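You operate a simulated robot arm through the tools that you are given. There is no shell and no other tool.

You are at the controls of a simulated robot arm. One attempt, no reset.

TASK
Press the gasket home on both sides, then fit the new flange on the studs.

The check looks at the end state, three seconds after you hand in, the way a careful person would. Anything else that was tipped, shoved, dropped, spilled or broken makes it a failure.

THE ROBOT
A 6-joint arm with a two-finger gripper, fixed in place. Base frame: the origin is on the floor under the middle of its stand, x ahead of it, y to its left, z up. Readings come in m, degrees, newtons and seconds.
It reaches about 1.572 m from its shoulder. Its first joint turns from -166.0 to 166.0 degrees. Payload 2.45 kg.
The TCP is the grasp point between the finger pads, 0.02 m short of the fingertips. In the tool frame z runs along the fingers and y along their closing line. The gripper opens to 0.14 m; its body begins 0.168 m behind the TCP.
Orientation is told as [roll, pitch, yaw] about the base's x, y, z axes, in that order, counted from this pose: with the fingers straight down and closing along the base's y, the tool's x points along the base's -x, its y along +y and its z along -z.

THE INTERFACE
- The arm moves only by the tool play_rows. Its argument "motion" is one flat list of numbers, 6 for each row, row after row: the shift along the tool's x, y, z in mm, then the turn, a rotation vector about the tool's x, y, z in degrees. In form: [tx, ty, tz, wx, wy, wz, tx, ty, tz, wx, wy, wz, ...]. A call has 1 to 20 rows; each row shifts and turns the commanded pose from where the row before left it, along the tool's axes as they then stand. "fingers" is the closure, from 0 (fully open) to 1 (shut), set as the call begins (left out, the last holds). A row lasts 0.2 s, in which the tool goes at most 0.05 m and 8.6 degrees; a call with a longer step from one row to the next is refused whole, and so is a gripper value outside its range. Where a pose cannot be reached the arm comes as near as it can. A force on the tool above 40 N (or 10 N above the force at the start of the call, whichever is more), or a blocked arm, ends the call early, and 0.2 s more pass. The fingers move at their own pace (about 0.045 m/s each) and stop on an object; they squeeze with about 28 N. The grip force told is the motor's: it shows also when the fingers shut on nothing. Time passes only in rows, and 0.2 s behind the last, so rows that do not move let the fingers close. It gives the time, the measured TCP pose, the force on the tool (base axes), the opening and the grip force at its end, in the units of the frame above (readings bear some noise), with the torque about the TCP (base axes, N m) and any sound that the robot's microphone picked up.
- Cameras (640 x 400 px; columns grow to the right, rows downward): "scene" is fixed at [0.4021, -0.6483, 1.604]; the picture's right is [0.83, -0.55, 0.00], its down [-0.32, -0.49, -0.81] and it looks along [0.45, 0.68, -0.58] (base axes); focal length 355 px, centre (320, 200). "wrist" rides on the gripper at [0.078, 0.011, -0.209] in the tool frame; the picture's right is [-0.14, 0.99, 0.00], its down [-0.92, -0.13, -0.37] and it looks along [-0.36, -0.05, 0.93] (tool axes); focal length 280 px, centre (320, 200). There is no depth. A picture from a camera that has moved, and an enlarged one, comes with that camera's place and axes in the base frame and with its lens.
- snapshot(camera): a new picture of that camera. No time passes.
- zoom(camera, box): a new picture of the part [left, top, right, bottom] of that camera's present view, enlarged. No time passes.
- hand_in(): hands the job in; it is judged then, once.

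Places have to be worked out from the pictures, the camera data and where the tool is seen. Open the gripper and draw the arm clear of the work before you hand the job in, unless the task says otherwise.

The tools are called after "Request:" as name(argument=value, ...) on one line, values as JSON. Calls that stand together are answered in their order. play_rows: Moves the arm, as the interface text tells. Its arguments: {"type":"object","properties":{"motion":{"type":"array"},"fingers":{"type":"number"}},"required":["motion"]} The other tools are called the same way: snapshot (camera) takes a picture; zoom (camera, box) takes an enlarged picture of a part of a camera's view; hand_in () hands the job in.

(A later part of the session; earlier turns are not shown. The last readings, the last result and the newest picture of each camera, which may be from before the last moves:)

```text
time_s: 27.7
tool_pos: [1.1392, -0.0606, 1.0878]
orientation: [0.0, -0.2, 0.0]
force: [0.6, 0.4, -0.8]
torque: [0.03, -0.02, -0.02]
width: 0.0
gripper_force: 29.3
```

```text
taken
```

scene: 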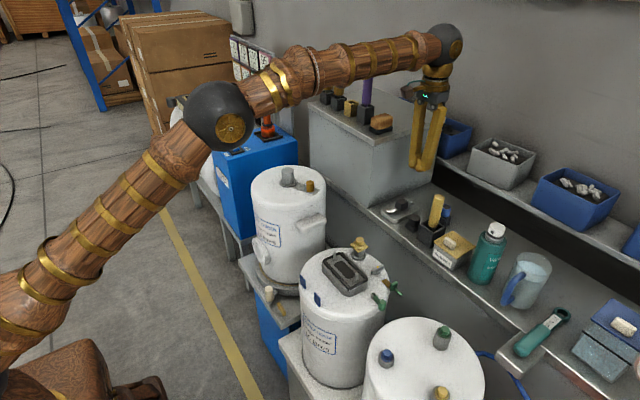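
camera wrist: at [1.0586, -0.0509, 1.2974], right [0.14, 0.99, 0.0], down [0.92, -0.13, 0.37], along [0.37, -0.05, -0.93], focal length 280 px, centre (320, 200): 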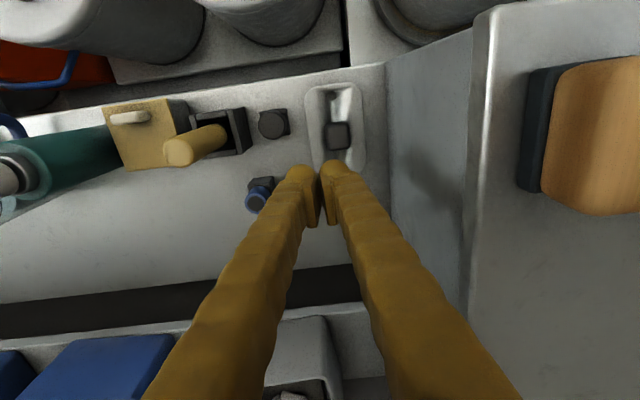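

Request:
zoom(camera="wrist", box=[280, 60, 400, 190])

Request:
zoom(camera="scene", box=[370, 185, 430, 230])

```text
3.08 times, centred on (340, 125) of wrist
camera zoom: at [1.0586, -0.0509, 1.2974], right [0.14, 0.99, 0.0], down [0.92, -0.13, 0.37], along [0.37, -0.05, -0.93], focal length 863 px, centre (258, 431)
```

zoom: 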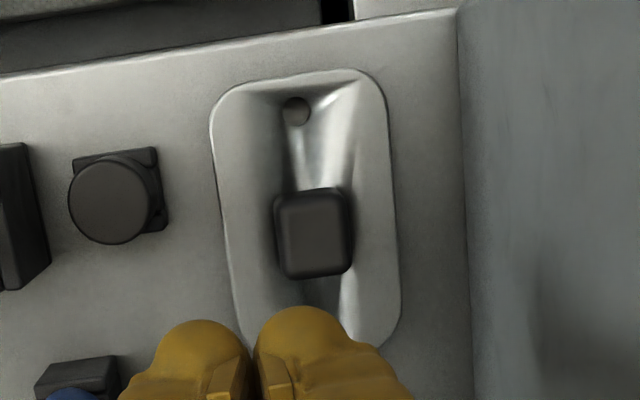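

```text
8.89 times, centred on (400, 208) of scene
camera zoom: at [0.4021, -0.6483, 1.604], right [0.83, -0.55, 0.0], down [-0.32, -0.49, -0.81], along [0.45, 0.68, -0.58], focal length 3155 px, centre (-391, 133)
```

zoom: 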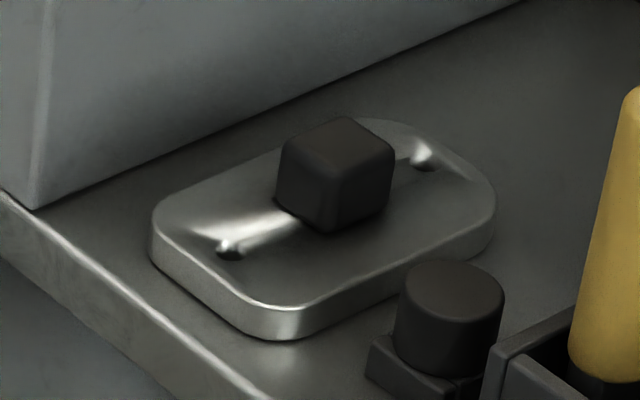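

The flange centre is at about (1.117, -0.036), its long axis lies along x within ~1°, and the handle is a ~26 mm cube. I'll grasp with the fingers closing along x, which keeps clear of the grey box at y≈0.03. That means yawing +90° at this height with the fingers opened to about 6 cm.

Request:
play_rows(motion=[22, 24.6, 0, 0, 0, 0, 0, 0, 0, 0, 0, -8.2, 0, 0, 0, 0, 0, -8.2, 0, 0, 0, 0, 0, -8.2, 0, 0, 0, 0, 0, -8.2, 0, 0, 0, 0, 0, -8.2, 0, 0, 0, 0, 0, -8.2, 0, 0, 0, 0, 0, -8.2, 0, 0, 0, 0, 0, -8.2, 0, 0, 0, 0, 0, -8.2, 0, 0, 0, 0, 0, -8.2, 0, 0, 0, 0, 0, -8.0, 0, 0, 0, 0, 0, 0], fingers=0.55)

Request:
snapshot(camera="wrist")

Request:
snapshot(camera="scene")

```text
time_s: 30.5
tool_pos: [1.1141, -0.0347, 1.0877]
orientation: [-0.1, 0.0, 90.2]
force: [-0.1, 0.7, -0.2]
torque: [0.01, -0.02, -0.04]
width: 0.063
gripper_force: 0.1
```

```text
taken
camera wrist: at [1.1031, -0.1152, 1.2974], right [-0.99, 0.14, 0.0], down [0.13, 0.92, 0.37], along [0.05, 0.36, -0.93], focal length 280 px, centre (320, 200)
```

wrist: 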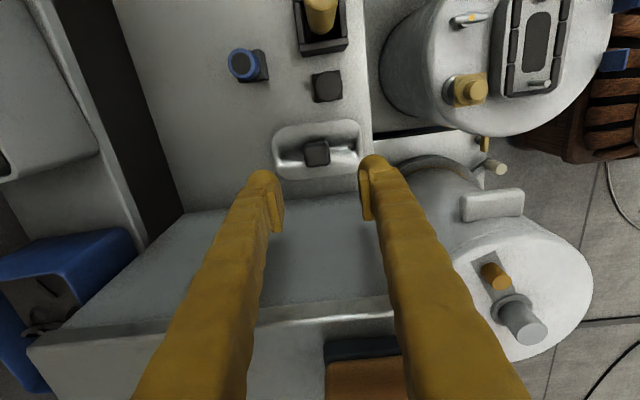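

```text
taken
```

scene: 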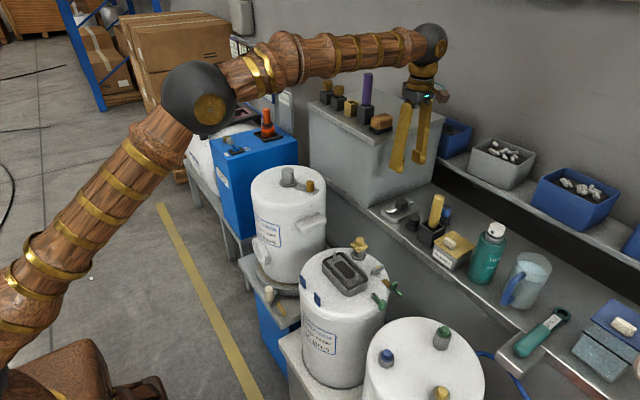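

Now I have the view from the -y side. I'll zoom in on the flange to refine its position and yaw.

Request:
zoom(camera="wrist", box=[260, 105, 380, 190])

```text
4.71 times, centred on (320, 148) of wrist
camera zoom: at [1.1031, -0.1152, 1.2974], right [-0.99, 0.14, 0.0], down [0.13, 0.92, 0.37], along [0.05, 0.36, -0.93], focal length 1320 px, centre (320, 447)
```

zoom: 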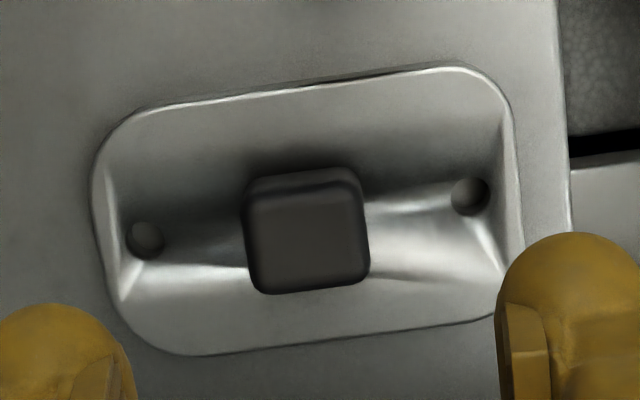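

The hole midpoint is about 3.7 mm to the +x side of the tool axis, and the flange yaw is within 0.2°. I'll correct that offset and descend to just above the handle.

Request:
play_rows(motion=[0.5, -3.7, 0, 0, 0, 0, 0, 0, 30, 0, 0, 0, 0, 0, 35, 0, 0, 0, 0, 0, 30, 0, 0, 0, 0, 0, 20, 0, 0, 0, 0, 0, 0, 0, 0, 0])

Request:
zoom(camera="wrist", box=[230, 110, 410, 230])

Request:
zoom(camera="scene", box=[370, 140, 460, 240])

```text
time_s: 31.9
tool_pos: [1.1195, -0.0378, 0.9723]
orientation: [-0.2, 0.0, 90.0]
force: [-1.1, -0.6, -0.5]
torque: [0.0, -0.02, 0.02]
width: 0.0629
gripper_force: 0.1
```

```text
3.33 times, centred on (320, 170) of wrist
camera zoom: at [1.1073, -0.1164, 1.1814], right [-0.99, 0.14, 0.0], down [0.13, 0.92, 0.37], along [0.05, 0.36, -0.93], focal length 935 px, centre (320, 300)
```

zoom: 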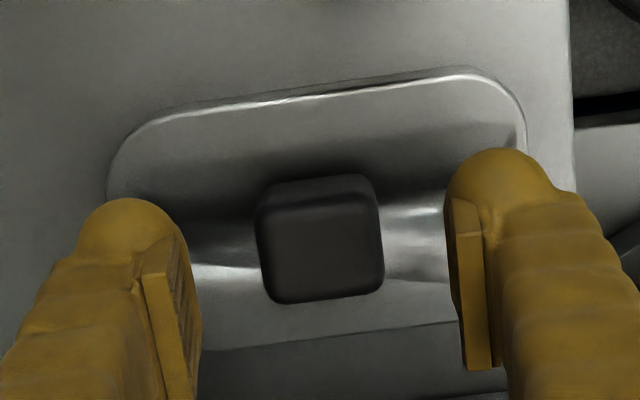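

```text
4.00 times, centred on (415, 190) of scene
camera zoom: at [0.4021, -0.6483, 1.604], right [0.83, -0.55, 0.0], down [-0.32, -0.49, -0.81], along [0.45, 0.68, -0.58], focal length 1420 px, centre (-60, 240)
```

zoom: 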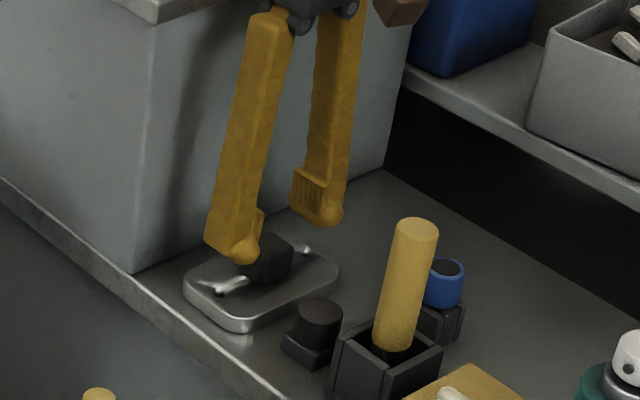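

The handle is centred between the pads. I'll descend the last bit slowly, watching the force in case the fingertips touch the plate.

Request:
play_rows(motion=[0, 0, 14, 0, 0, 0, 0, 0, 6, 0, 0, 0, 0, 0, 3, 0, 0, 0, 0, 0, 2, 0, 0, 0, 0, 0, 1, 0, 0, 0])

Request:
zoom(camera="wrist", box=[230, 110, 410, 230])

Request:
zoom(camera="scene", box=[370, 180, 440, 230])

```text
time_s: 33.1
tool_pos: [1.1195, -0.0365, 0.9474]
orientation: [-0.2, -0.1, 90.2]
force: [-0.6, -0.8, -0.3]
torque: [0.0, -0.01, -0.02]
width: 0.063
gripper_force: 0.1
```

```text
3.33 times, centred on (320, 170) of wrist
camera zoom: at [1.1073, -0.1157, 1.156], right [-0.99, 0.14, 0.0], down [0.13, 0.92, 0.37], along [0.05, 0.36, -0.93], focal length 935 px, centre (320, 300)
```

zoom: 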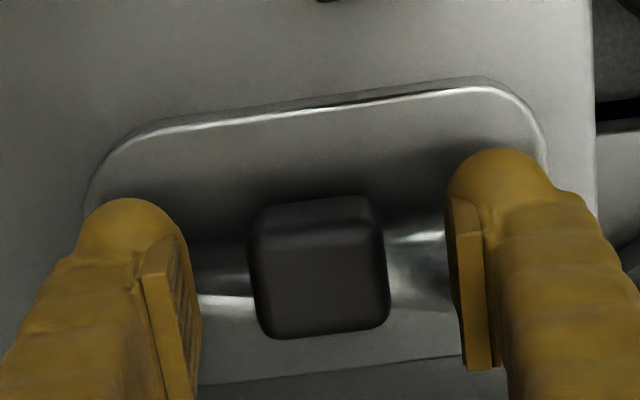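

```text
8.00 times, centred on (405, 205) of scene
camera zoom: at [0.4021, -0.6483, 1.604], right [0.83, -0.55, 0.0], down [-0.32, -0.49, -0.81], along [0.45, 0.68, -0.58], focal length 2839 px, centre (-360, 160)
```

zoom: 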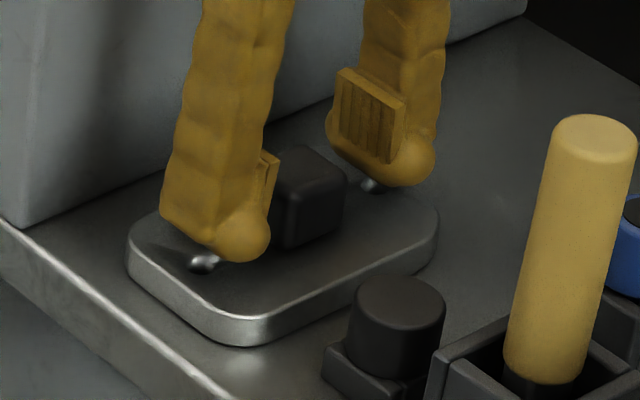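

The handle top is about level with the TCP. I'll go down 4 mm more for a better bite, then close on the handle.

Request:
play_rows(motion=[0, 0, 2, 0, 0, 0, 0, 0, 1, 0, 0, 0, 0, 0, 1, 0, 0, 0])

Request:
play_rows(motion=[0, 0, 0, 0, 0, 0, 0, 0, 0, 0, 0, 0, 0, 0, 0, 0, 0, 0, 0, 0, 0, 0, 0, 0, 0, 0, 0, 0, 0, 0], fingers=1)

Request:
zoom(camera="wrist", box=[230, 110, 410, 230])

Request:
zoom(camera="scene", box=[370, 180, 440, 230])

```text
time_s: 33.9
tool_pos: [1.1202, -0.0368, 0.944]
orientation: [-0.2, -0.1, 89.9]
force: [-0.5, 0.6, -0.6]
torque: [-0.05, 0.03, 0.01]
width: 0.063
gripper_force: 0.0
```

```text
time_s: 35.1
tool_pos: [1.119, -0.035, 0.9429]
orientation: [-0.2, 0.1, 90.0]
force: [-0.9, 0.1, 0.0]
torque: [0.0, 0.0, 0.0]
width: 0.0331
gripper_force: 28.1
```

```text
3.33 times, centred on (320, 170) of wrist
camera zoom: at [1.1074, -0.1153, 1.1522], right [-0.99, 0.14, 0.0], down [0.13, 0.92, 0.37], along [0.05, 0.36, -0.93], focal length 935 px, centre (320, 300)
```

zoom: 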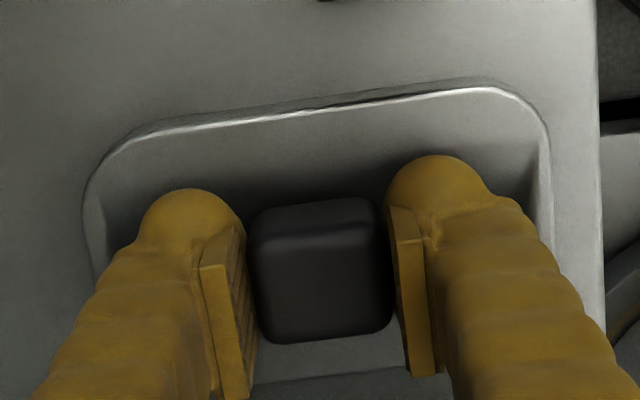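

```text
8.00 times, centred on (405, 205) of scene
camera zoom: at [0.4021, -0.6483, 1.604], right [0.83, -0.55, 0.0], down [-0.32, -0.49, -0.81], along [0.45, 0.68, -0.58], focal length 2839 px, centre (-360, 160)
```

zoom: 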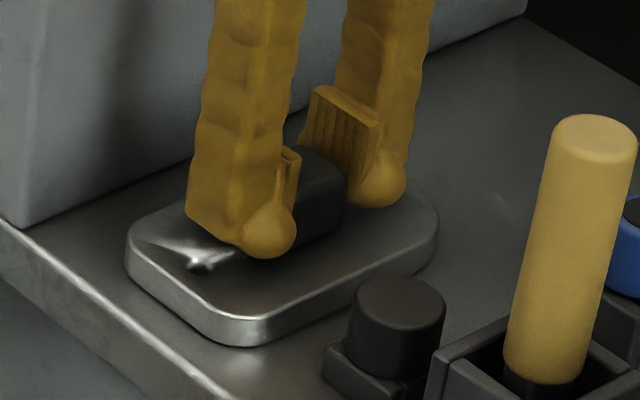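

Gripped: opening 33 mm at 28 N. I'll lift straight up and check the hold.

Request:
play_rows(motion=[0, 0, -5, 0, 0, 0, 0, 0, -15, 0, 0, 0, 0, 0, -30, 0, 0, 0, 0, 0, -40, 0, 0, 0, 0, 0, -40, 0, 0, 0, 0, 0, -40, 0, 0, 0, 0, 0, 0, 0, 0, 0])

Request:
snapshot(camera="wrist")

Request:
zoom(camera="scene", box=[360, 100, 460, 240])

```text
time_s: 36.7
tool_pos: [1.1185, -0.0345, 1.1122]
orientation: [-0.3, 0.1, 90.0]
force: [0.7, 0.2, -2.3]
torque: [0.04, 0.02, 0.0]
width: 0.0331
gripper_force: 27.8
```

```text
taken
camera wrist: at [1.1057, -0.113, 1.3214], right [-0.99, 0.14, 0.0], down [0.13, 0.92, 0.37], along [0.05, 0.36, -0.93], focal length 280 px, centre (320, 200)
```

wrist: 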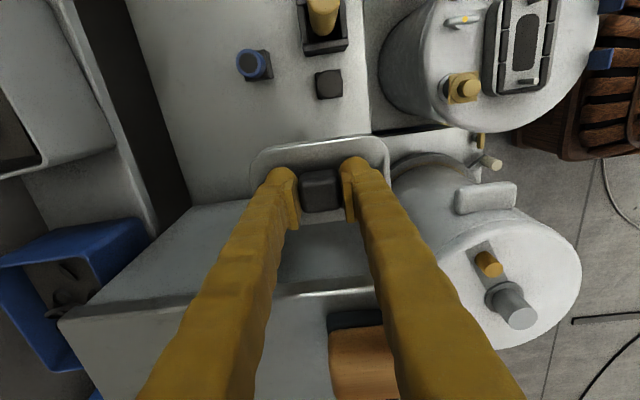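

```text
2.86 times, centred on (410, 170) of scene
camera zoom: at [0.4021, -0.6483, 1.604], right [0.83, -0.55, 0.0], down [-0.32, -0.49, -0.81], along [0.45, 0.68, -0.58], focal length 1014 px, centre (63, 286)
```

zoom: 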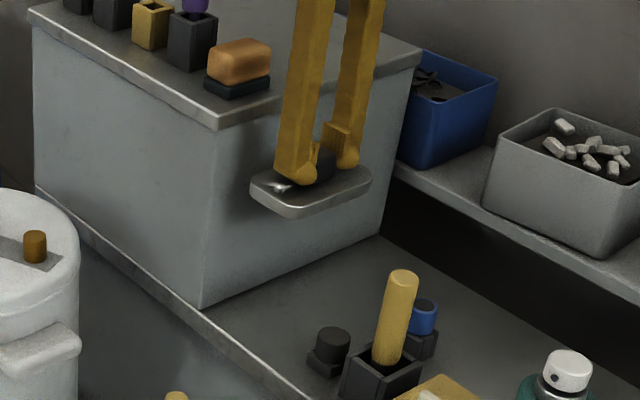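

The flange is held level, weighing about 2.3 N. I'll carry it over the tank at this height, then yaw back -90° so its holes line up along y.

Request:
play_rows(motion=[12.1, 36.8, 0, 0, 0, 0, 12.1, 36.8, 0, 0, 0, 0, 12.1, 36.8, 0, 0, 0, 0, 12.1, 36.8, 0, 0, 0, 0, 12.1, 36.8, 0, 0, 0, 0, 12.1, 36.8, 0, 0, 0, 0, 12.1, 36.8, 0, 0, 0, 0, 12.1, 36.8, 0, 0, 0, 0, 0, 0, 0, 0, 0, 0])

Request:
play_rows(motion=[0, 0, 0, 0, 0, 8.2, 0, 0, 0, 0, 0, 8.2, 0, 0, 0, 0, 0, 8.2, 0, 0, 0, 0, 0, 8.2, 0, 0, 0, 0, 0, 8.2, 0, 0, 0, 0, 0, 8.2, 0, 0, 0, 0, 0, 8.2, 0, 0, 0, 0, 0, 8.2, 0, 0, 0, 0, 0, 8.2, 0, 0, 0, 0, 0, 8.2, 0, 0, 0, 0, 0, 8.0, 0, 0, 0, 0, 0, 0])

Request:
snapshot(camera="wrist")

Request:
snapshot(camera="scene")

```text
time_s: 38.7
tool_pos: [0.8252, -0.1336, 1.111]
orientation: [-0.2, 0.0, 90.0]
force: [0.1, 0.9, -3.1]
torque: [-0.02, 0.01, -0.01]
width: 0.033
gripper_force: 27.6
```

```text
time_s: 41.3
tool_pos: [0.826, -0.1319, 1.1115]
orientation: [0.0, -0.2, -0.1]
force: [-0.4, 0.5, -2.2]
torque: [0.01, 0.0, 0.03]
width: 0.0329
gripper_force: 28.1
```

```text
taken
camera wrist: at [0.7453, -0.1225, 1.32], right [0.14, 0.99, 0.0], down [0.92, -0.13, 0.37], along [0.37, -0.05, -0.93], focal length 280 px, centre (320, 200)
```

wrist: 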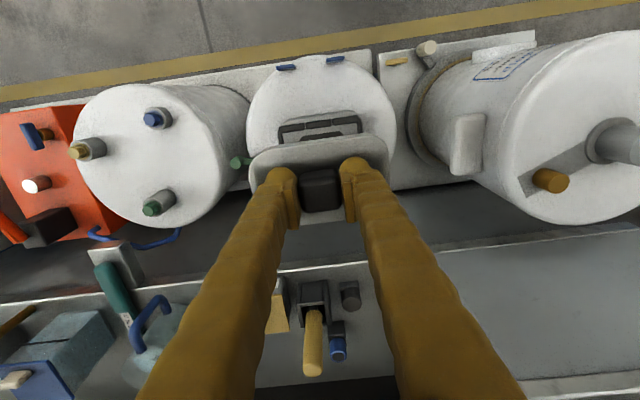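

```text
taken
```

scene: 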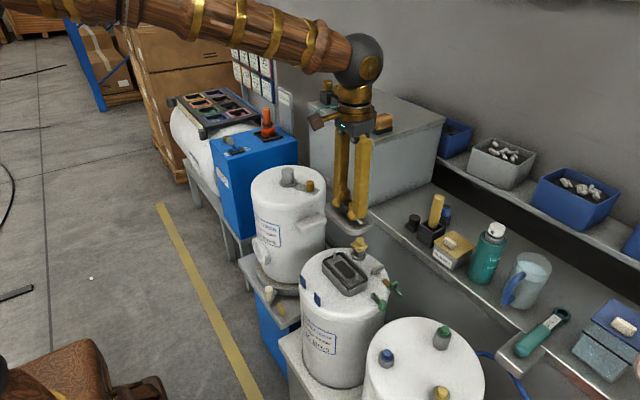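

In this grip the fingers sit over the hole axis (outer faces at about ±47 mm), so they would meet the studs. I'll go back to the bench, set the flange down just beside where it was, and re-grip across its short axis.

Request:
play_rows(motion=[0, 0, 0, 0, 0, -8.2, 0, 0, 0, 0, 0, -8.2, 0, 0, 0, 0, 0, -8.2, 0, 0, 0, 0, 0, -8.2, 0, 0, 0, 0, 0, -8.2, 0, 0, 0, 0, 0, -8.2, 0, 0, 0, 0, 0, -8.2, 0, 0, 0, 0, 0, -8.2, 0, 0, 0, 0, 0, -8.2, 0, 0, 0, 0, 0, -8.2, 0, 0, 0, 0, 0, -8.0, 0, 0, 0, 0, 0, 0])

Request:
play_rows(motion=[-12.3, -38.6, 0, 0, 0, 0, -12.3, -38.6, 0, 0, 0, 0, -12.3, -38.6, 0, 0, 0, 0, -12.3, -38.6, 0, 0, 0, 0, -12.3, -38.6, 0, 0, 0, 0, -12.3, -38.6, 0, 0, 0, 0, -12.3, -38.6, 0, 0, 0, 0, -12.3, -38.6, 0, 0, 0, 0, 0, 0, 0, 0, 0, 0])

Request:
snapshot(camera="wrist")

Request:
snapshot(camera="scene")

```text
time_s: 43.9
tool_pos: [0.8239, -0.1332, 1.1115]
orientation: [-0.1, 0.1, 90.0]
force: [-0.2, -0.7, -3.5]
torque: [0.04, -0.03, 0.03]
width: 0.0329
gripper_force: 28.0
```

```text
time_s: 45.9
tool_pos: [1.1332, -0.0343, 1.114]
orientation: [-0.1, -0.1, 90.0]
force: [0.0, -0.6, -2.8]
torque: [0.0, 0.06, 0.01]
width: 0.0331
gripper_force: 27.5
```

```text
taken
camera wrist: at [1.1206, -0.1145, 1.3222], right [-0.99, 0.14, 0.0], down [0.13, 0.92, 0.37], along [0.05, 0.36, -0.93], focal length 280 px, centre (320, 200)
```

wrist: 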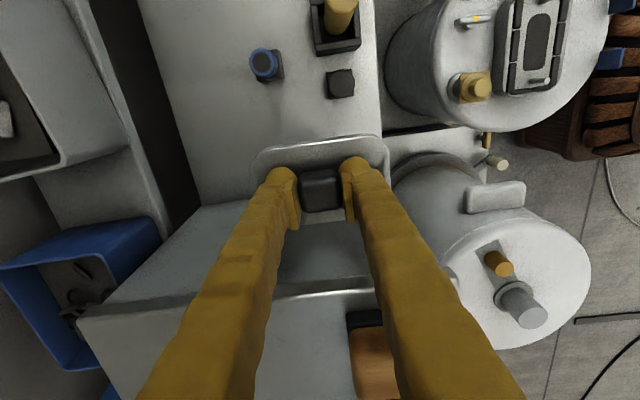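

```text
taken
```

scene: 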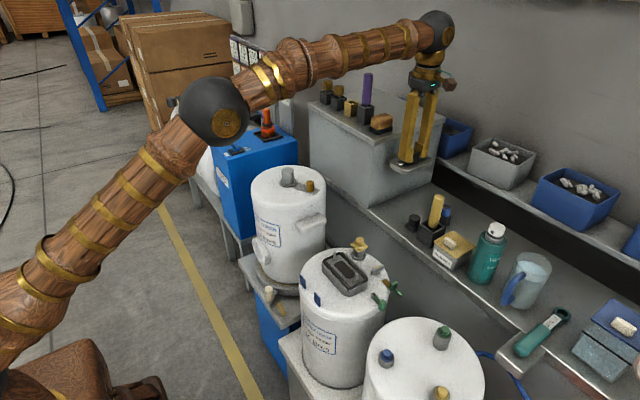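

The flange is over the bench spot at (1.133, -0.034). I'll lower it to just above bench contact, then step down gently.

Request:
play_rows(motion=[0, 0, 40, 0, 0, 0, 0, 0, 40, 0, 0, 0, 0, 0, 40, 0, 0, 0, 0, 0, 34, 0, 0, 0, 0, 0, 8, 0, 0, 0, 0, 0, 3, 0, 0, 0, 0, 0, 2, 0, 0, 0, 0, 0, 1, 0, 0, 0, 0, 0, 0, 0, 0, 0])

Request:
zoom(camera="scene", box=[370, 180, 440, 230])

```text
time_s: 47.9
tool_pos: [1.1337, -0.0358, 0.9454]
orientation: [-0.2, 0.0, 90.1]
force: [0.3, 0.4, -2.7]
torque: [0.02, 0.0, 0.0]
width: 0.0329
gripper_force: 28.3
```

```text
8.00 times, centred on (405, 205) of scene
camera zoom: at [0.4021, -0.6483, 1.604], right [0.83, -0.55, 0.0], down [-0.32, -0.49, -0.81], along [0.45, 0.68, -0.58], focal length 2839 px, centre (-360, 160)
```

zoom: 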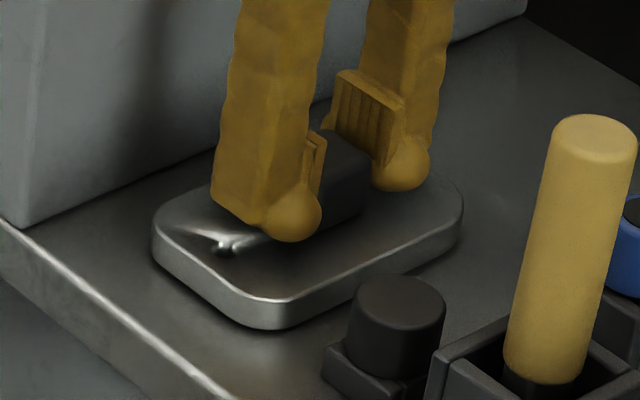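

It's just above the bench, with the weight still on the gripper. A few 0.7 mm steps should reach contact.

Request:
play_rows(motion=[0, 0, 0.7, 0, 0, 0, 0, 0, 0.7, 0, 0, 0, 0, 0, 0.7, 0, 0, 0, 0, 0, 0, 0, 0, 0])

```text
time_s: 48.9
tool_pos: [1.1339, -0.0354, 0.9426]
orientation: [-0.3, -0.1, 90.0]
force: [-0.1, 1.0, 1.7]
torque: [0.06, -0.01, -0.04]
width: 0.0329
gripper_force: 28.2
```

The flange rests on the bench (force now +1.7 N). I'll open the fingers, rise clear and take a view to confirm its position.

Request:
play_rows(motion=[0, 0, 0, 0, 0, 0, 0, 0, 0, 0, 0, 0, 0, 0, 0, 0, 0, 0, 0, 0, 0, 0, 0, 0], fingers=0.55)

Request:
play_rows(motion=[0, 0, -5, 0, 0, 0, 0, 0, -25, 0, 0, 0, 0, 0, -40, 0, 0, 0, 0, 0, -40, 0, 0, 0, 0, 0, -20, 0, 0, 0, 0, 0, 0, 0, 0, 0])

Request:
zoom(camera="wrist", box=[260, 105, 380, 190])

Request:
zoom(camera="scene", box=[370, 180, 440, 230])

```text
time_s: 49.9
tool_pos: [1.1347, -0.0335, 0.9425]
orientation: [-0.2, 0.0, 90.0]
force: [-0.6, 0.1, 0.3]
torque: [0.0, 0.01, 0.0]
width: 0.063
gripper_force: 0.0
```

```text
time_s: 51.3
tool_pos: [1.1341, -0.0336, 1.0743]
orientation: [-0.3, 0.0, 90.0]
force: [0.4, 0.8, -0.6]
torque: [0.01, 0.0, 0.01]
width: 0.0632
gripper_force: 0.0
```

```text
4.71 times, centred on (320, 148) of wrist
camera zoom: at [1.1218, -0.1139, 1.2822], right [-0.99, 0.14, 0.0], down [0.13, 0.92, 0.37], along [0.05, 0.36, -0.93], focal length 1320 px, centre (320, 447)
```

zoom: 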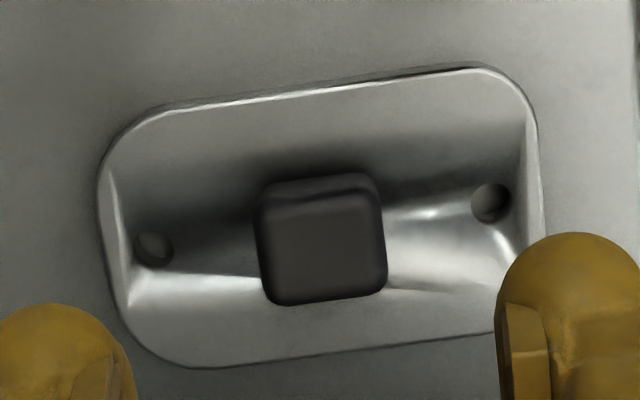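

```text
8.00 times, centred on (405, 205) of scene
camera zoom: at [0.4021, -0.6483, 1.604], right [0.83, -0.55, 0.0], down [-0.32, -0.49, -0.81], along [0.45, 0.68, -0.58], focal length 2839 px, centre (-360, 160)
```

zoom: 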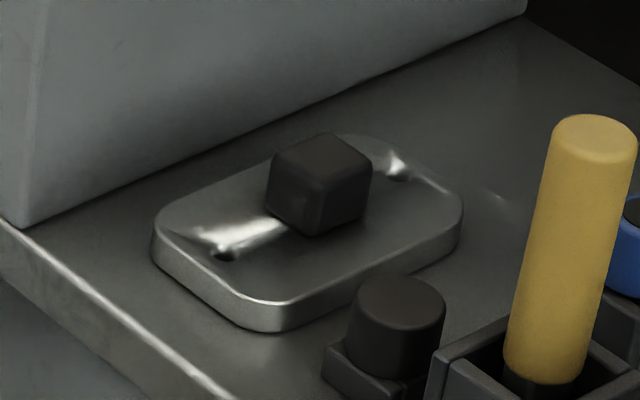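

The flange rests flat and is centred under the tool within about 1 mm. I'll yaw back to 0 so the fingers close along y, with a narrow 48 mm opening to clear the box and the black knob.

Request:
play_rows(motion=[0, 0, 0, 0, 0, 8.2, 0, 0, 0, 0, 0, 8.2, 0, 0, 0, 0, 0, 8.2, 0, 0, 0, 0, 0, 8.2, 0, 0, 0, 0, 0, 8.2, 0, 0, 0, 0, 0, 8.2, 0, 0, 0, 0, 0, 8.2, 0, 0, 0, 0, 0, 8.2, 0, 0, 0, 0, 0, 8.2, 0, 0, 0, 0, 0, 8.2, 0, 0, 0, 0, 0, 8.0, 0, 0, 0, 0, 0, 0], fingers=0.657)

Request:
snapshot(camera="wrist")

Request:
zoom(camera="wrist", box=[250, 90, 410, 200])

Request:
zoom(camera="scene", box=[340, 10, 480, 240])

```text
time_s: 53.9
tool_pos: [1.1332, -0.0333, 1.0734]
orientation: [0.1, -0.2, -0.1]
force: [0.1, -0.3, 0.0]
torque: [-0.02, 0.01, 0.04]
width: 0.0482
gripper_force: 0.0
```

```text
taken
camera wrist: at [1.0539, -0.0246, 1.2815], right [0.14, 0.99, 0.0], down [0.92, -0.13, 0.37], along [0.37, -0.05, -0.93], focal length 280 px, centre (320, 200)
```

wrist: 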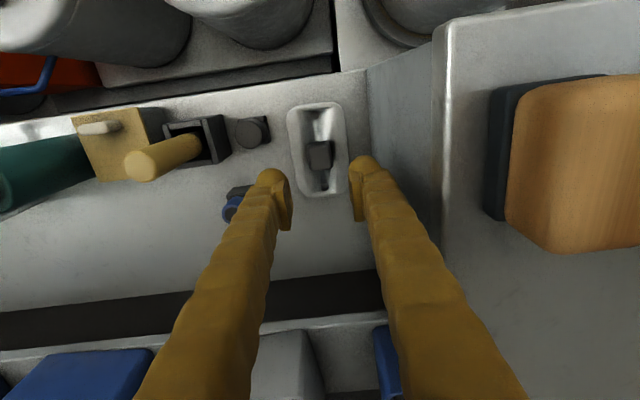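

```text
3.64 times, centred on (330, 145) of wrist
camera zoom: at [1.0539, -0.0246, 1.2815], right [0.14, 0.99, 0.0], down [0.92, -0.13, 0.37], along [0.37, -0.05, -0.93], focal length 1020 px, centre (284, 400)
```

zoom: 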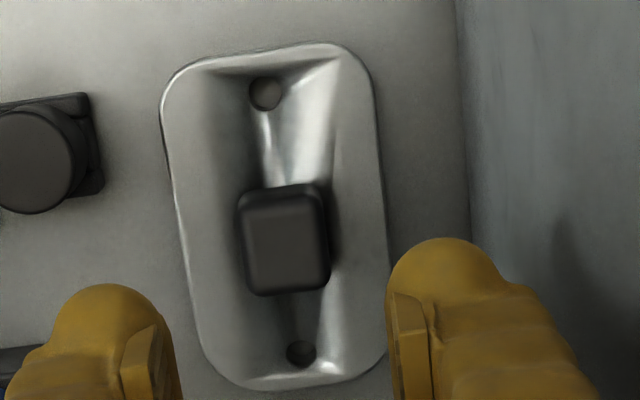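

```text
1.74 times, centred on (410, 125) of scene
camera zoom: at [0.4021, -0.6483, 1.604], right [0.83, -0.55, 0.0], down [-0.32, -0.49, -0.81], along [0.45, 0.68, -0.58], focal length 617 px, centre (164, 330)
```

zoom: 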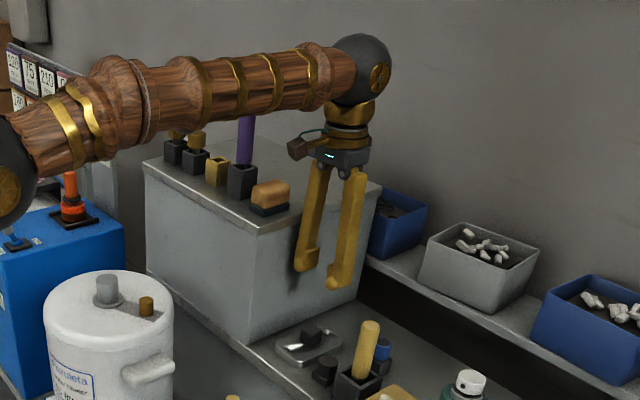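

The flange centre is within 0.5 mm of the tool axis and the yaw is about right. I'll descend partway and check finger clearance to the box and the knob.

Request:
play_rows(motion=[0.5, 0, 35, 0, 0, 0, 0, 0, 35, 0, 0, 0, 0, 0, 25, 0, 0, 0, 0, 0, 0, 0, 0, 0])

Request:
zoom(camera="wrist", box=[200, 80, 440, 230])

Request:
zoom(camera="scene", box=[360, 150, 450, 240])

```text
time_s: 54.9
tool_pos: [1.1334, -0.035, 0.9776]
orientation: [0.1, -0.3, 0.0]
force: [0.0, 0.1, -0.4]
torque: [-0.04, -0.01, 0.02]
width: 0.0481
gripper_force: 0.1
```

```text
2.67 times, centred on (320, 155) of wrist
camera zoom: at [1.0531, -0.0245, 1.1864], right [0.14, 0.99, 0.0], down [0.92, -0.13, 0.37], along [0.37, -0.05, -0.93], focal length 748 px, centre (320, 320)
```

zoom: 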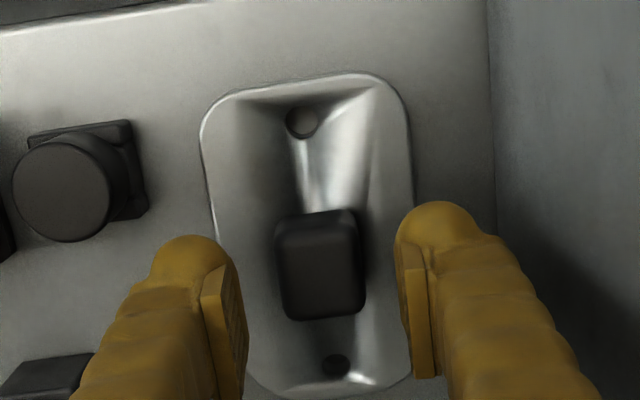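

```text
4.44 times, centred on (405, 195) of scene
camera zoom: at [0.4021, -0.6483, 1.604], right [0.83, -0.55, 0.0], down [-0.32, -0.49, -0.81], along [0.45, 0.68, -0.58], focal length 1577 px, centre (-58, 222)
```

zoom: 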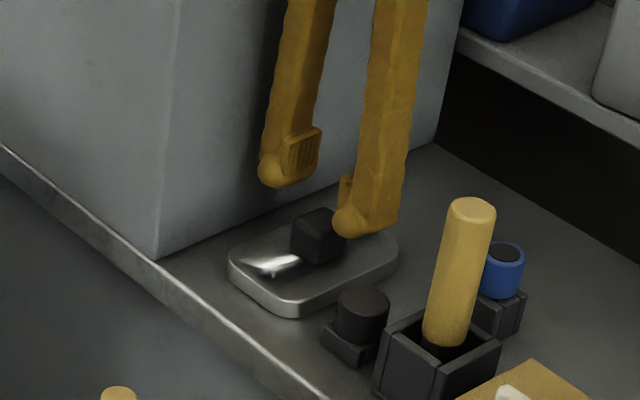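

Good clearance on both sides. I'll descend to the grip height, then close.

Request:
play_rows(motion=[0, 0, 15, 0, 0, 0, 0, 0, 10, 0, 0, 0, 0, 0, 5, 0, 0, 0, 0, 0, 3, 0, 0, 0, 0, 0, 1.5, 0, 0, 0, 0, 0, 0, 0, 0, 0])

Request:
play_rows(motion=[0, 0, 0, 0, 0, 0, 0, 0, 0, 0, 0, 0, 0, 0, 0, 0, 0, 0, 0, 0, 0, 0, 0, 0], fingers=1)

Request:
zoom(camera="wrist", box=[200, 80, 440, 230])

Request:
zoom(camera="scene", box=[360, 150, 450, 240])

```text
time_s: 56.3
tool_pos: [1.1332, -0.0349, 0.9439]
orientation: [0.0, -0.1, -0.1]
force: [0.5, -0.3, -0.7]
torque: [0.01, -0.02, -0.01]
width: 0.0479
gripper_force: 0.1
```

```text
time_s: 57.3
tool_pos: [1.1337, -0.0347, 0.9432]
orientation: [0.0, -0.1, 0.0]
force: [1.3, 0.5, -0.2]
torque: [0.02, -0.02, 0.01]
width: 0.029
gripper_force: 27.9
```

```text
2.67 times, centred on (320, 155) of wrist
camera zoom: at [1.0537, -0.0248, 1.1518], right [0.14, 0.99, 0.0], down [0.92, -0.13, 0.37], along [0.37, -0.05, -0.93], focal length 748 px, centre (320, 320)
```

zoom: 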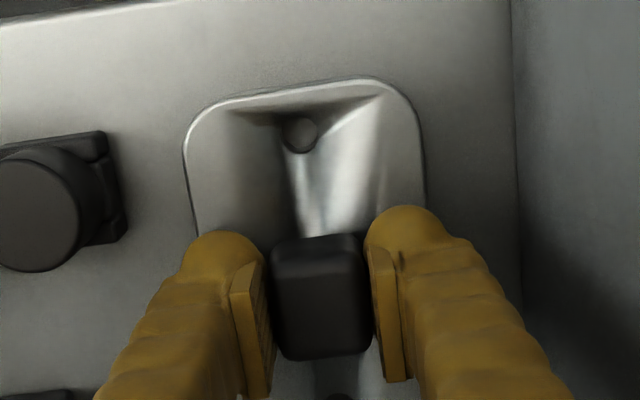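

```text
4.44 times, centred on (405, 195) of scene
camera zoom: at [0.4021, -0.6483, 1.604], right [0.83, -0.55, 0.0], down [-0.32, -0.49, -0.81], along [0.45, 0.68, -0.58], focal length 1577 px, centre (-58, 222)
```

zoom: 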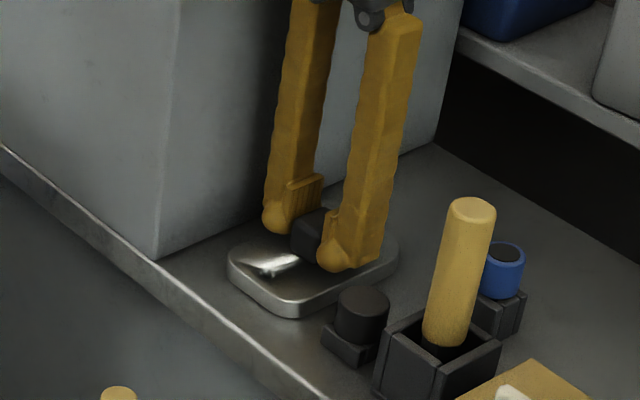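

Gripped at 29 mm across the short axis. I'll lift, carry it over the tank, then yaw +90°.

Request:
play_rows(motion=[0, 0, -5, 0, 0, 0, 0, 0, -15, 0, 0, 0, 0, 0, -30, 0, 0, 0, 0, 0, -40, 0, 0, 0, 0, 0, -40, 0, 0, 0, 0, 0, -40, 0, 0, 0, 0, 0, 0, 0, 0, 0, 38.7, -12.1, 0, 0, 0, 0, 38.7, -12.1, 0, 0, 0, 0, 38.7, -12.1, 0, 0, 0, 0, 38.7, -12.1, 0, 0, 0, 0, 38.7, -12.1, 0, 0, 0, 0, 38.7, -12.1, 0, 0, 0, 0, 38.7, -12.1, 0, 0, 0, 0, 38.7, -12.1, 0, 0, 0, 0, 0, 0, 0, 0, 0, 0])

Request:
play_rows(motion=[0, 0, 0, 0, 0, -8.2, 0, 0, 0, 0, 0, -8.2, 0, 0, 0, 0, 0, -8.2, 0, 0, 0, 0, 0, -8.2, 0, 0, 0, 0, 0, -8.2, 0, 0, 0, 0, 0, -8.2, 0, 0, 0, 0, 0, -8.2, 0, 0, 0, 0, 0, -8.2, 0, 0, 0, 0, 0, -8.2, 0, 0, 0, 0, 0, -8.2, 0, 0, 0, 0, 0, -8.0, 0, 0, 0, 0, 0, 0])

Request:
snapshot(camera="wrist")

Request:
zoom(camera="scene", box=[290, 120, 430, 310])

```text
time_s: 60.7
tool_pos: [0.8212, -0.1331, 1.1114]
orientation: [0.0, -0.2, -0.1]
force: [0.6, -0.1, -3.0]
torque: [0.0, -0.01, -0.01]
width: 0.0291
gripper_force: 27.8
```

```text
time_s: 63.3
tool_pos: [0.8225, -0.1308, 1.1128]
orientation: [-0.2, 0.0, 90.1]
force: [0.1, 0.6, -2.9]
torque: [-0.01, 0.03, 0.05]
width: 0.029
gripper_force: 27.7
```

```text
taken
camera wrist: at [0.8106, -0.2106, 1.3212], right [-0.99, 0.14, 0.0], down [0.12, 0.92, 0.37], along [0.05, 0.36, -0.93], focal length 280 px, centre (320, 200)
```

wrist: 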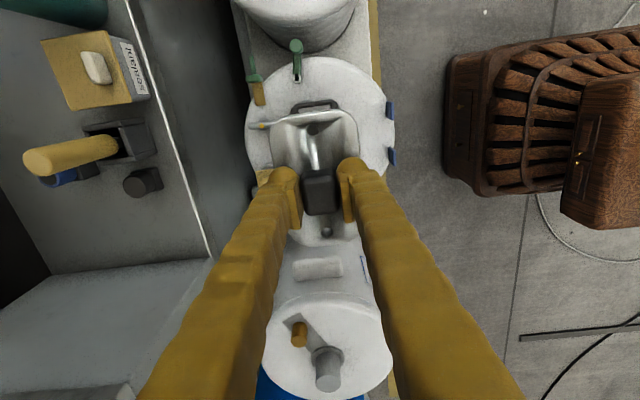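

```text
2.11 times, centred on (360, 215) of scene
camera zoom: at [0.4021, -0.6483, 1.604], right [0.83, -0.55, 0.0], down [-0.32, -0.49, -0.81], along [0.45, 0.68, -0.58], focal length 747 px, centre (236, 168)
```

zoom: 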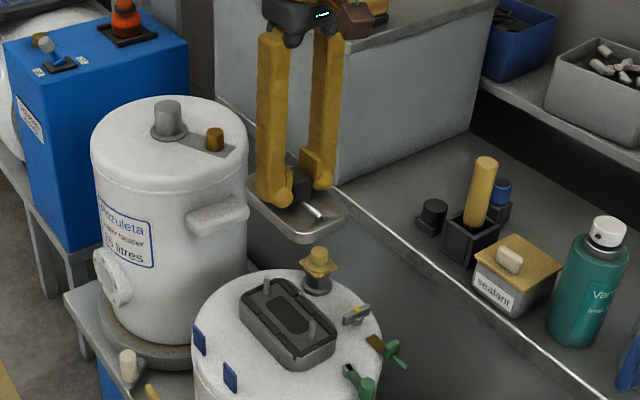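

Both holes are visible between the fingers now. I'll zoom in to locate them against the tool axis.

Request:
zoom(camera="wrist", box=[250, 90, 390, 250])

Request:
zoom(camera="scene", box=[330, 190, 400, 240])

```text
2.50 times, centred on (320, 170) of wrist
camera zoom: at [0.8106, -0.2106, 1.3212], right [-0.99, 0.14, 0.0], down [0.12, 0.92, 0.37], along [0.05, 0.36, -0.93], focal length 701 px, centre (320, 275)
```

zoom: 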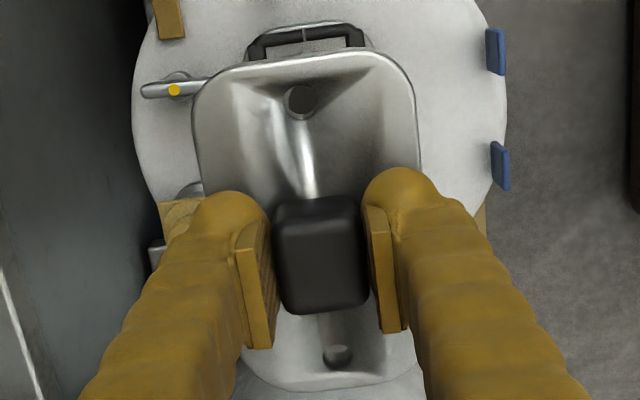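

```text
8.00 times, centred on (365, 215) of scene
camera zoom: at [0.4021, -0.6483, 1.604], right [0.83, -0.55, 0.0], down [-0.32, -0.49, -0.81], along [0.45, 0.68, -0.58], focal length 2839 px, centre (-40, 80)
```

zoom: 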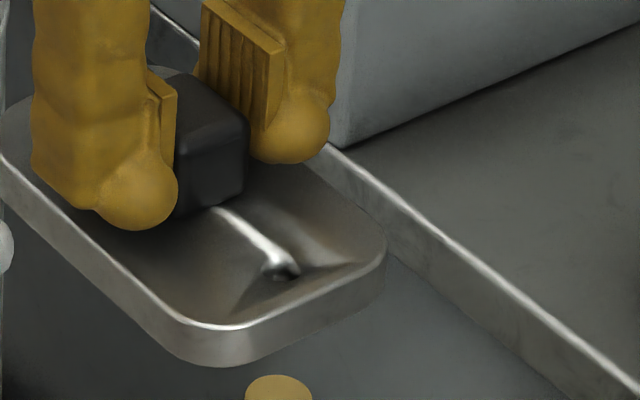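

The holes are centred on the tool axis within 1 mm and square to it. By the camera-based estimate I need about +3 mm in x and +2.8 mm in y to sit over the studs. I'll apply that and lower to about 2 cm above the stud tops for a visual check.

Request:
play_rows(motion=[-2.8, -3.1, 0, 0, 0, 0, 0, 0, 40, 0, 0, 0, 0, 0, 40, 0, 0, 0, 0, 0, 35, 0, 0, 0, 0, 0, 20, 0, 0, 0, 0, 0, 0, 0, 0, 0])

Request:
zoom(camera="wrist", box=[250, 90, 390, 250])

Request:
zoom(camera="scene", box=[310, 215, 400, 295])

```text
time_s: 64.7
tool_pos: [0.8255, -0.1276, 0.9776]
orientation: [-0.3, 0.1, 90.0]
force: [-0.2, -0.4, -2.5]
torque: [0.01, -0.01, 0.03]
width: 0.0288
gripper_force: 27.8
```

```text
2.50 times, centred on (320, 170) of wrist
camera zoom: at [0.8134, -0.2075, 1.1873], right [-0.99, 0.14, 0.0], down [0.13, 0.92, 0.37], along [0.05, 0.36, -0.93], focal length 701 px, centre (320, 275)
```

zoom: 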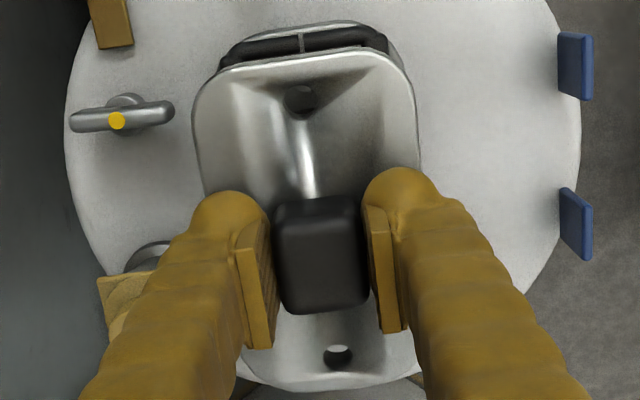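

```text
5.00 times, centred on (355, 255) of scene
camera zoom: at [0.4021, -0.6483, 1.604], right [0.83, -0.55, 0.0], down [-0.32, -0.49, -0.81], along [0.45, 0.68, -0.58], focal length 1774 px, centre (145, -75)
```

zoom: 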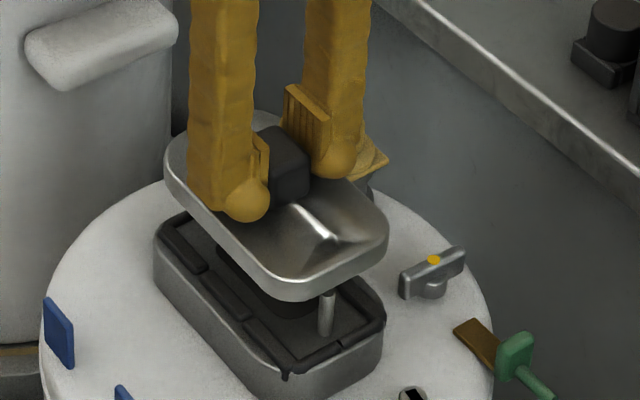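

I'll zoom hard on each hole to see the stud through it.

Request:
zoom(camera="wrist", box=[295, 115, 335, 145])

Request:
zoom(camera="wrist", box=[310, 215, 345, 245])

Request:
zoom(camera="scene", box=[360, 250, 395, 290])

```text
13.33 times, centred on (315, 130) of wrist
camera zoom: at [0.8134, -0.2075, 1.1873], right [-0.99, 0.14, 0.0], down [0.13, 0.92, 0.37], along [0.05, 0.36, -0.93], focal length 3738 px, centre (387, 1133)
```

zoom: 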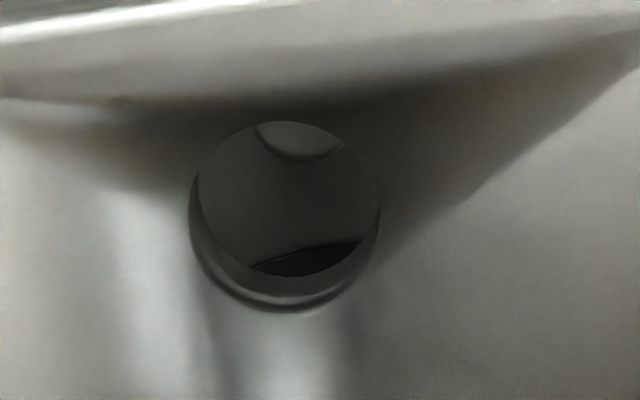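

```text
13.33 times, centred on (328, 230) of wrist
camera zoom: at [0.8134, -0.2075, 1.1873], right [-0.99, 0.14, 0.0], down [0.13, 0.92, 0.37], along [0.05, 0.36, -0.93], focal length 3738 px, centre (220, -200)
```

zoom: 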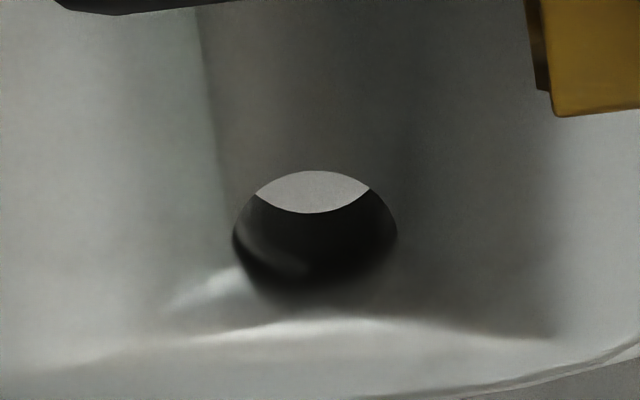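

```text
10.00 times, centred on (378, 270) of scene
camera zoom: at [0.4021, -0.6483, 1.604], right [0.83, -0.55, 0.0], down [-0.32, -0.49, -0.81], along [0.45, 0.68, -0.58], focal length 3549 px, centre (-255, -500)
```

zoom: 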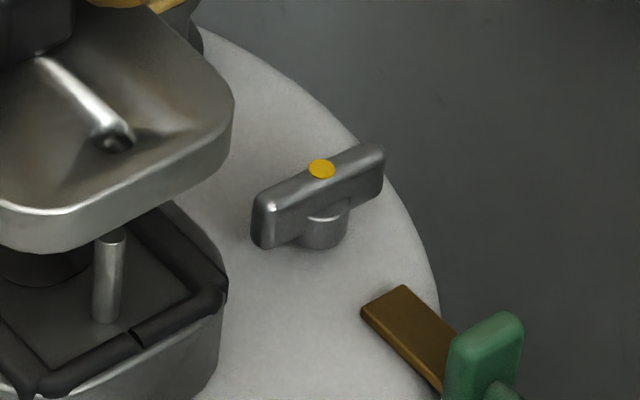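

The near stud is visible through its hole, and it sits about 2.7 mm further toward -y (tool +x) than the hole axis. The hole is about 12 mm against an 8 mm stud. I'll correct by tool +2.6 mm x and +0.5 mm y, and lower 18 mm for another check.

Request:
play_rows(motion=[2.6, 0.5, 0, 0, 0, 0, 0, 0, 10, 0, 0, 0, 0, 0, 8, 0, 0, 0, 0, 0, 0, 0, 0, 0])

Request:
zoom(camera="wrist", box=[295, 115, 335, 145])

Request:
zoom(camera="wrist", box=[310, 215, 345, 245])

Request:
zoom(camera="scene", box=[320, 225, 390, 295])

```text
time_s: 65.7
tool_pos: [0.8263, -0.1316, 0.9603]
orientation: [-0.2, 0.0, 89.9]
force: [0.7, 0.0, -3.0]
torque: [-0.03, 0.0, 0.02]
width: 0.029
gripper_force: 28.3
```

```text
13.33 times, centred on (315, 130) of wrist
camera zoom: at [0.8142, -0.2103, 1.169], right [-0.99, 0.14, 0.0], down [0.13, 0.92, 0.37], along [0.05, 0.36, -0.93], focal length 3738 px, centre (387, 1133)
```

zoom: 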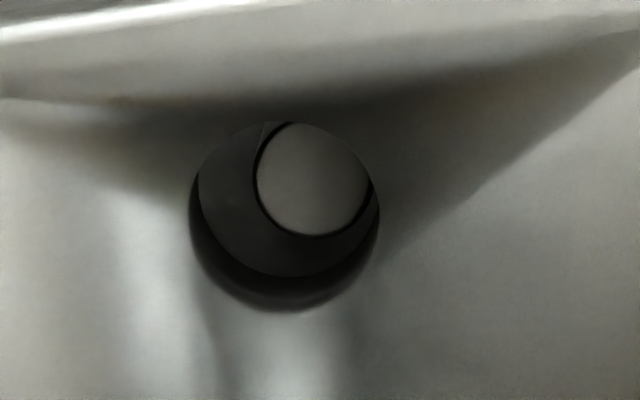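

```text
13.33 times, centred on (328, 230) of wrist
camera zoom: at [0.8142, -0.2103, 1.169], right [-0.99, 0.14, 0.0], down [0.13, 0.92, 0.37], along [0.05, 0.36, -0.93], focal length 3738 px, centre (220, -200)
```

zoom: 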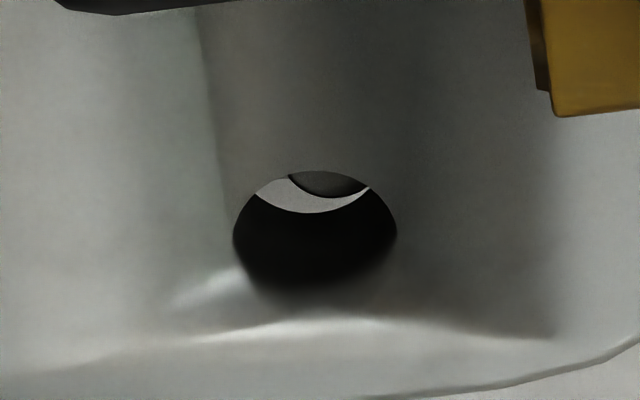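

```text
5.71 times, centred on (355, 260) of scene
camera zoom: at [0.4021, -0.6483, 1.604], right [0.83, -0.55, 0.0], down [-0.32, -0.49, -0.81], along [0.45, 0.68, -0.58], focal length 2028 px, centre (120, -143)
```

zoom: 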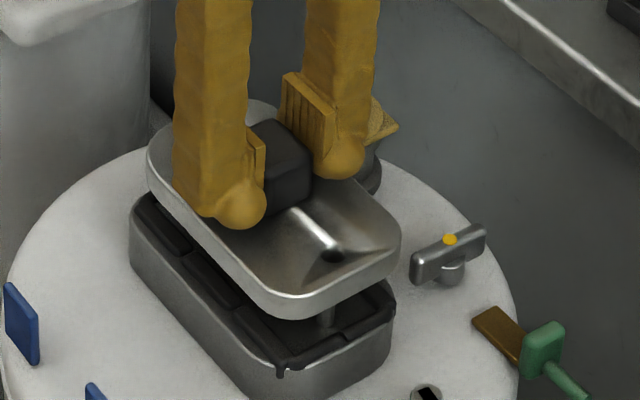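

The studs show in both holes, offset by about 1.6 mm toward tool +y, with x nearly right. I'll correct and lower 5 mm more to re-check.

Request:
play_rows(motion=[-0.3, 1.6, 0, 0, 0, 0, 0, 0, 5, 0, 0, 0, 0, 0, 0, 0, 0, 0])

Request:
zoom(camera="wrist", box=[295, 115, 335, 145])

Request:
zoom(camera="wrist", box=[310, 215, 345, 245])

```text
time_s: 66.5
tool_pos: [0.8259, -0.1317, 0.9543]
orientation: [-0.2, 0.0, 90.0]
force: [0.8, 0.0, -2.5]
torque: [0.01, 0.02, 0.01]
width: 0.0289
gripper_force: 28.7
```

```text
13.33 times, centred on (315, 130) of wrist
camera zoom: at [0.813, -0.2104, 1.1635], right [-0.99, 0.14, 0.0], down [0.13, 0.92, 0.37], along [0.05, 0.36, -0.93], focal length 3738 px, centre (387, 1133)
```

zoom: 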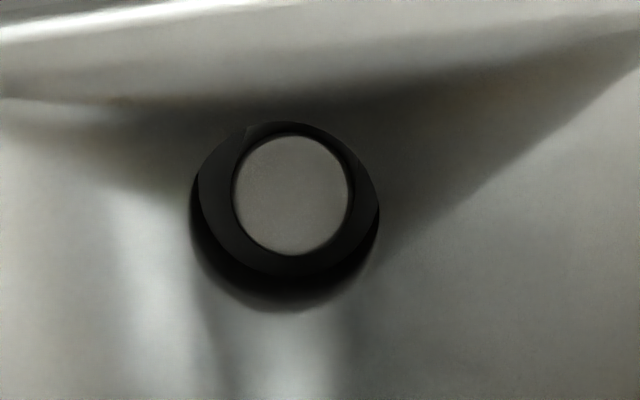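

```text
13.33 times, centred on (328, 230) of wrist
camera zoom: at [0.813, -0.2104, 1.1635], right [-0.99, 0.14, 0.0], down [0.13, 0.92, 0.37], along [0.05, 0.36, -0.93], focal length 3738 px, centre (220, -200)
```

zoom: 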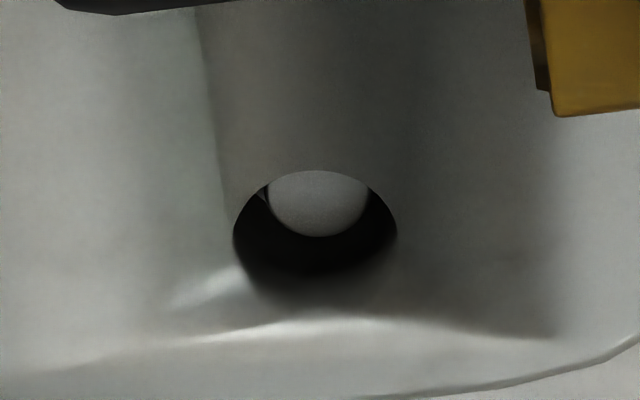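

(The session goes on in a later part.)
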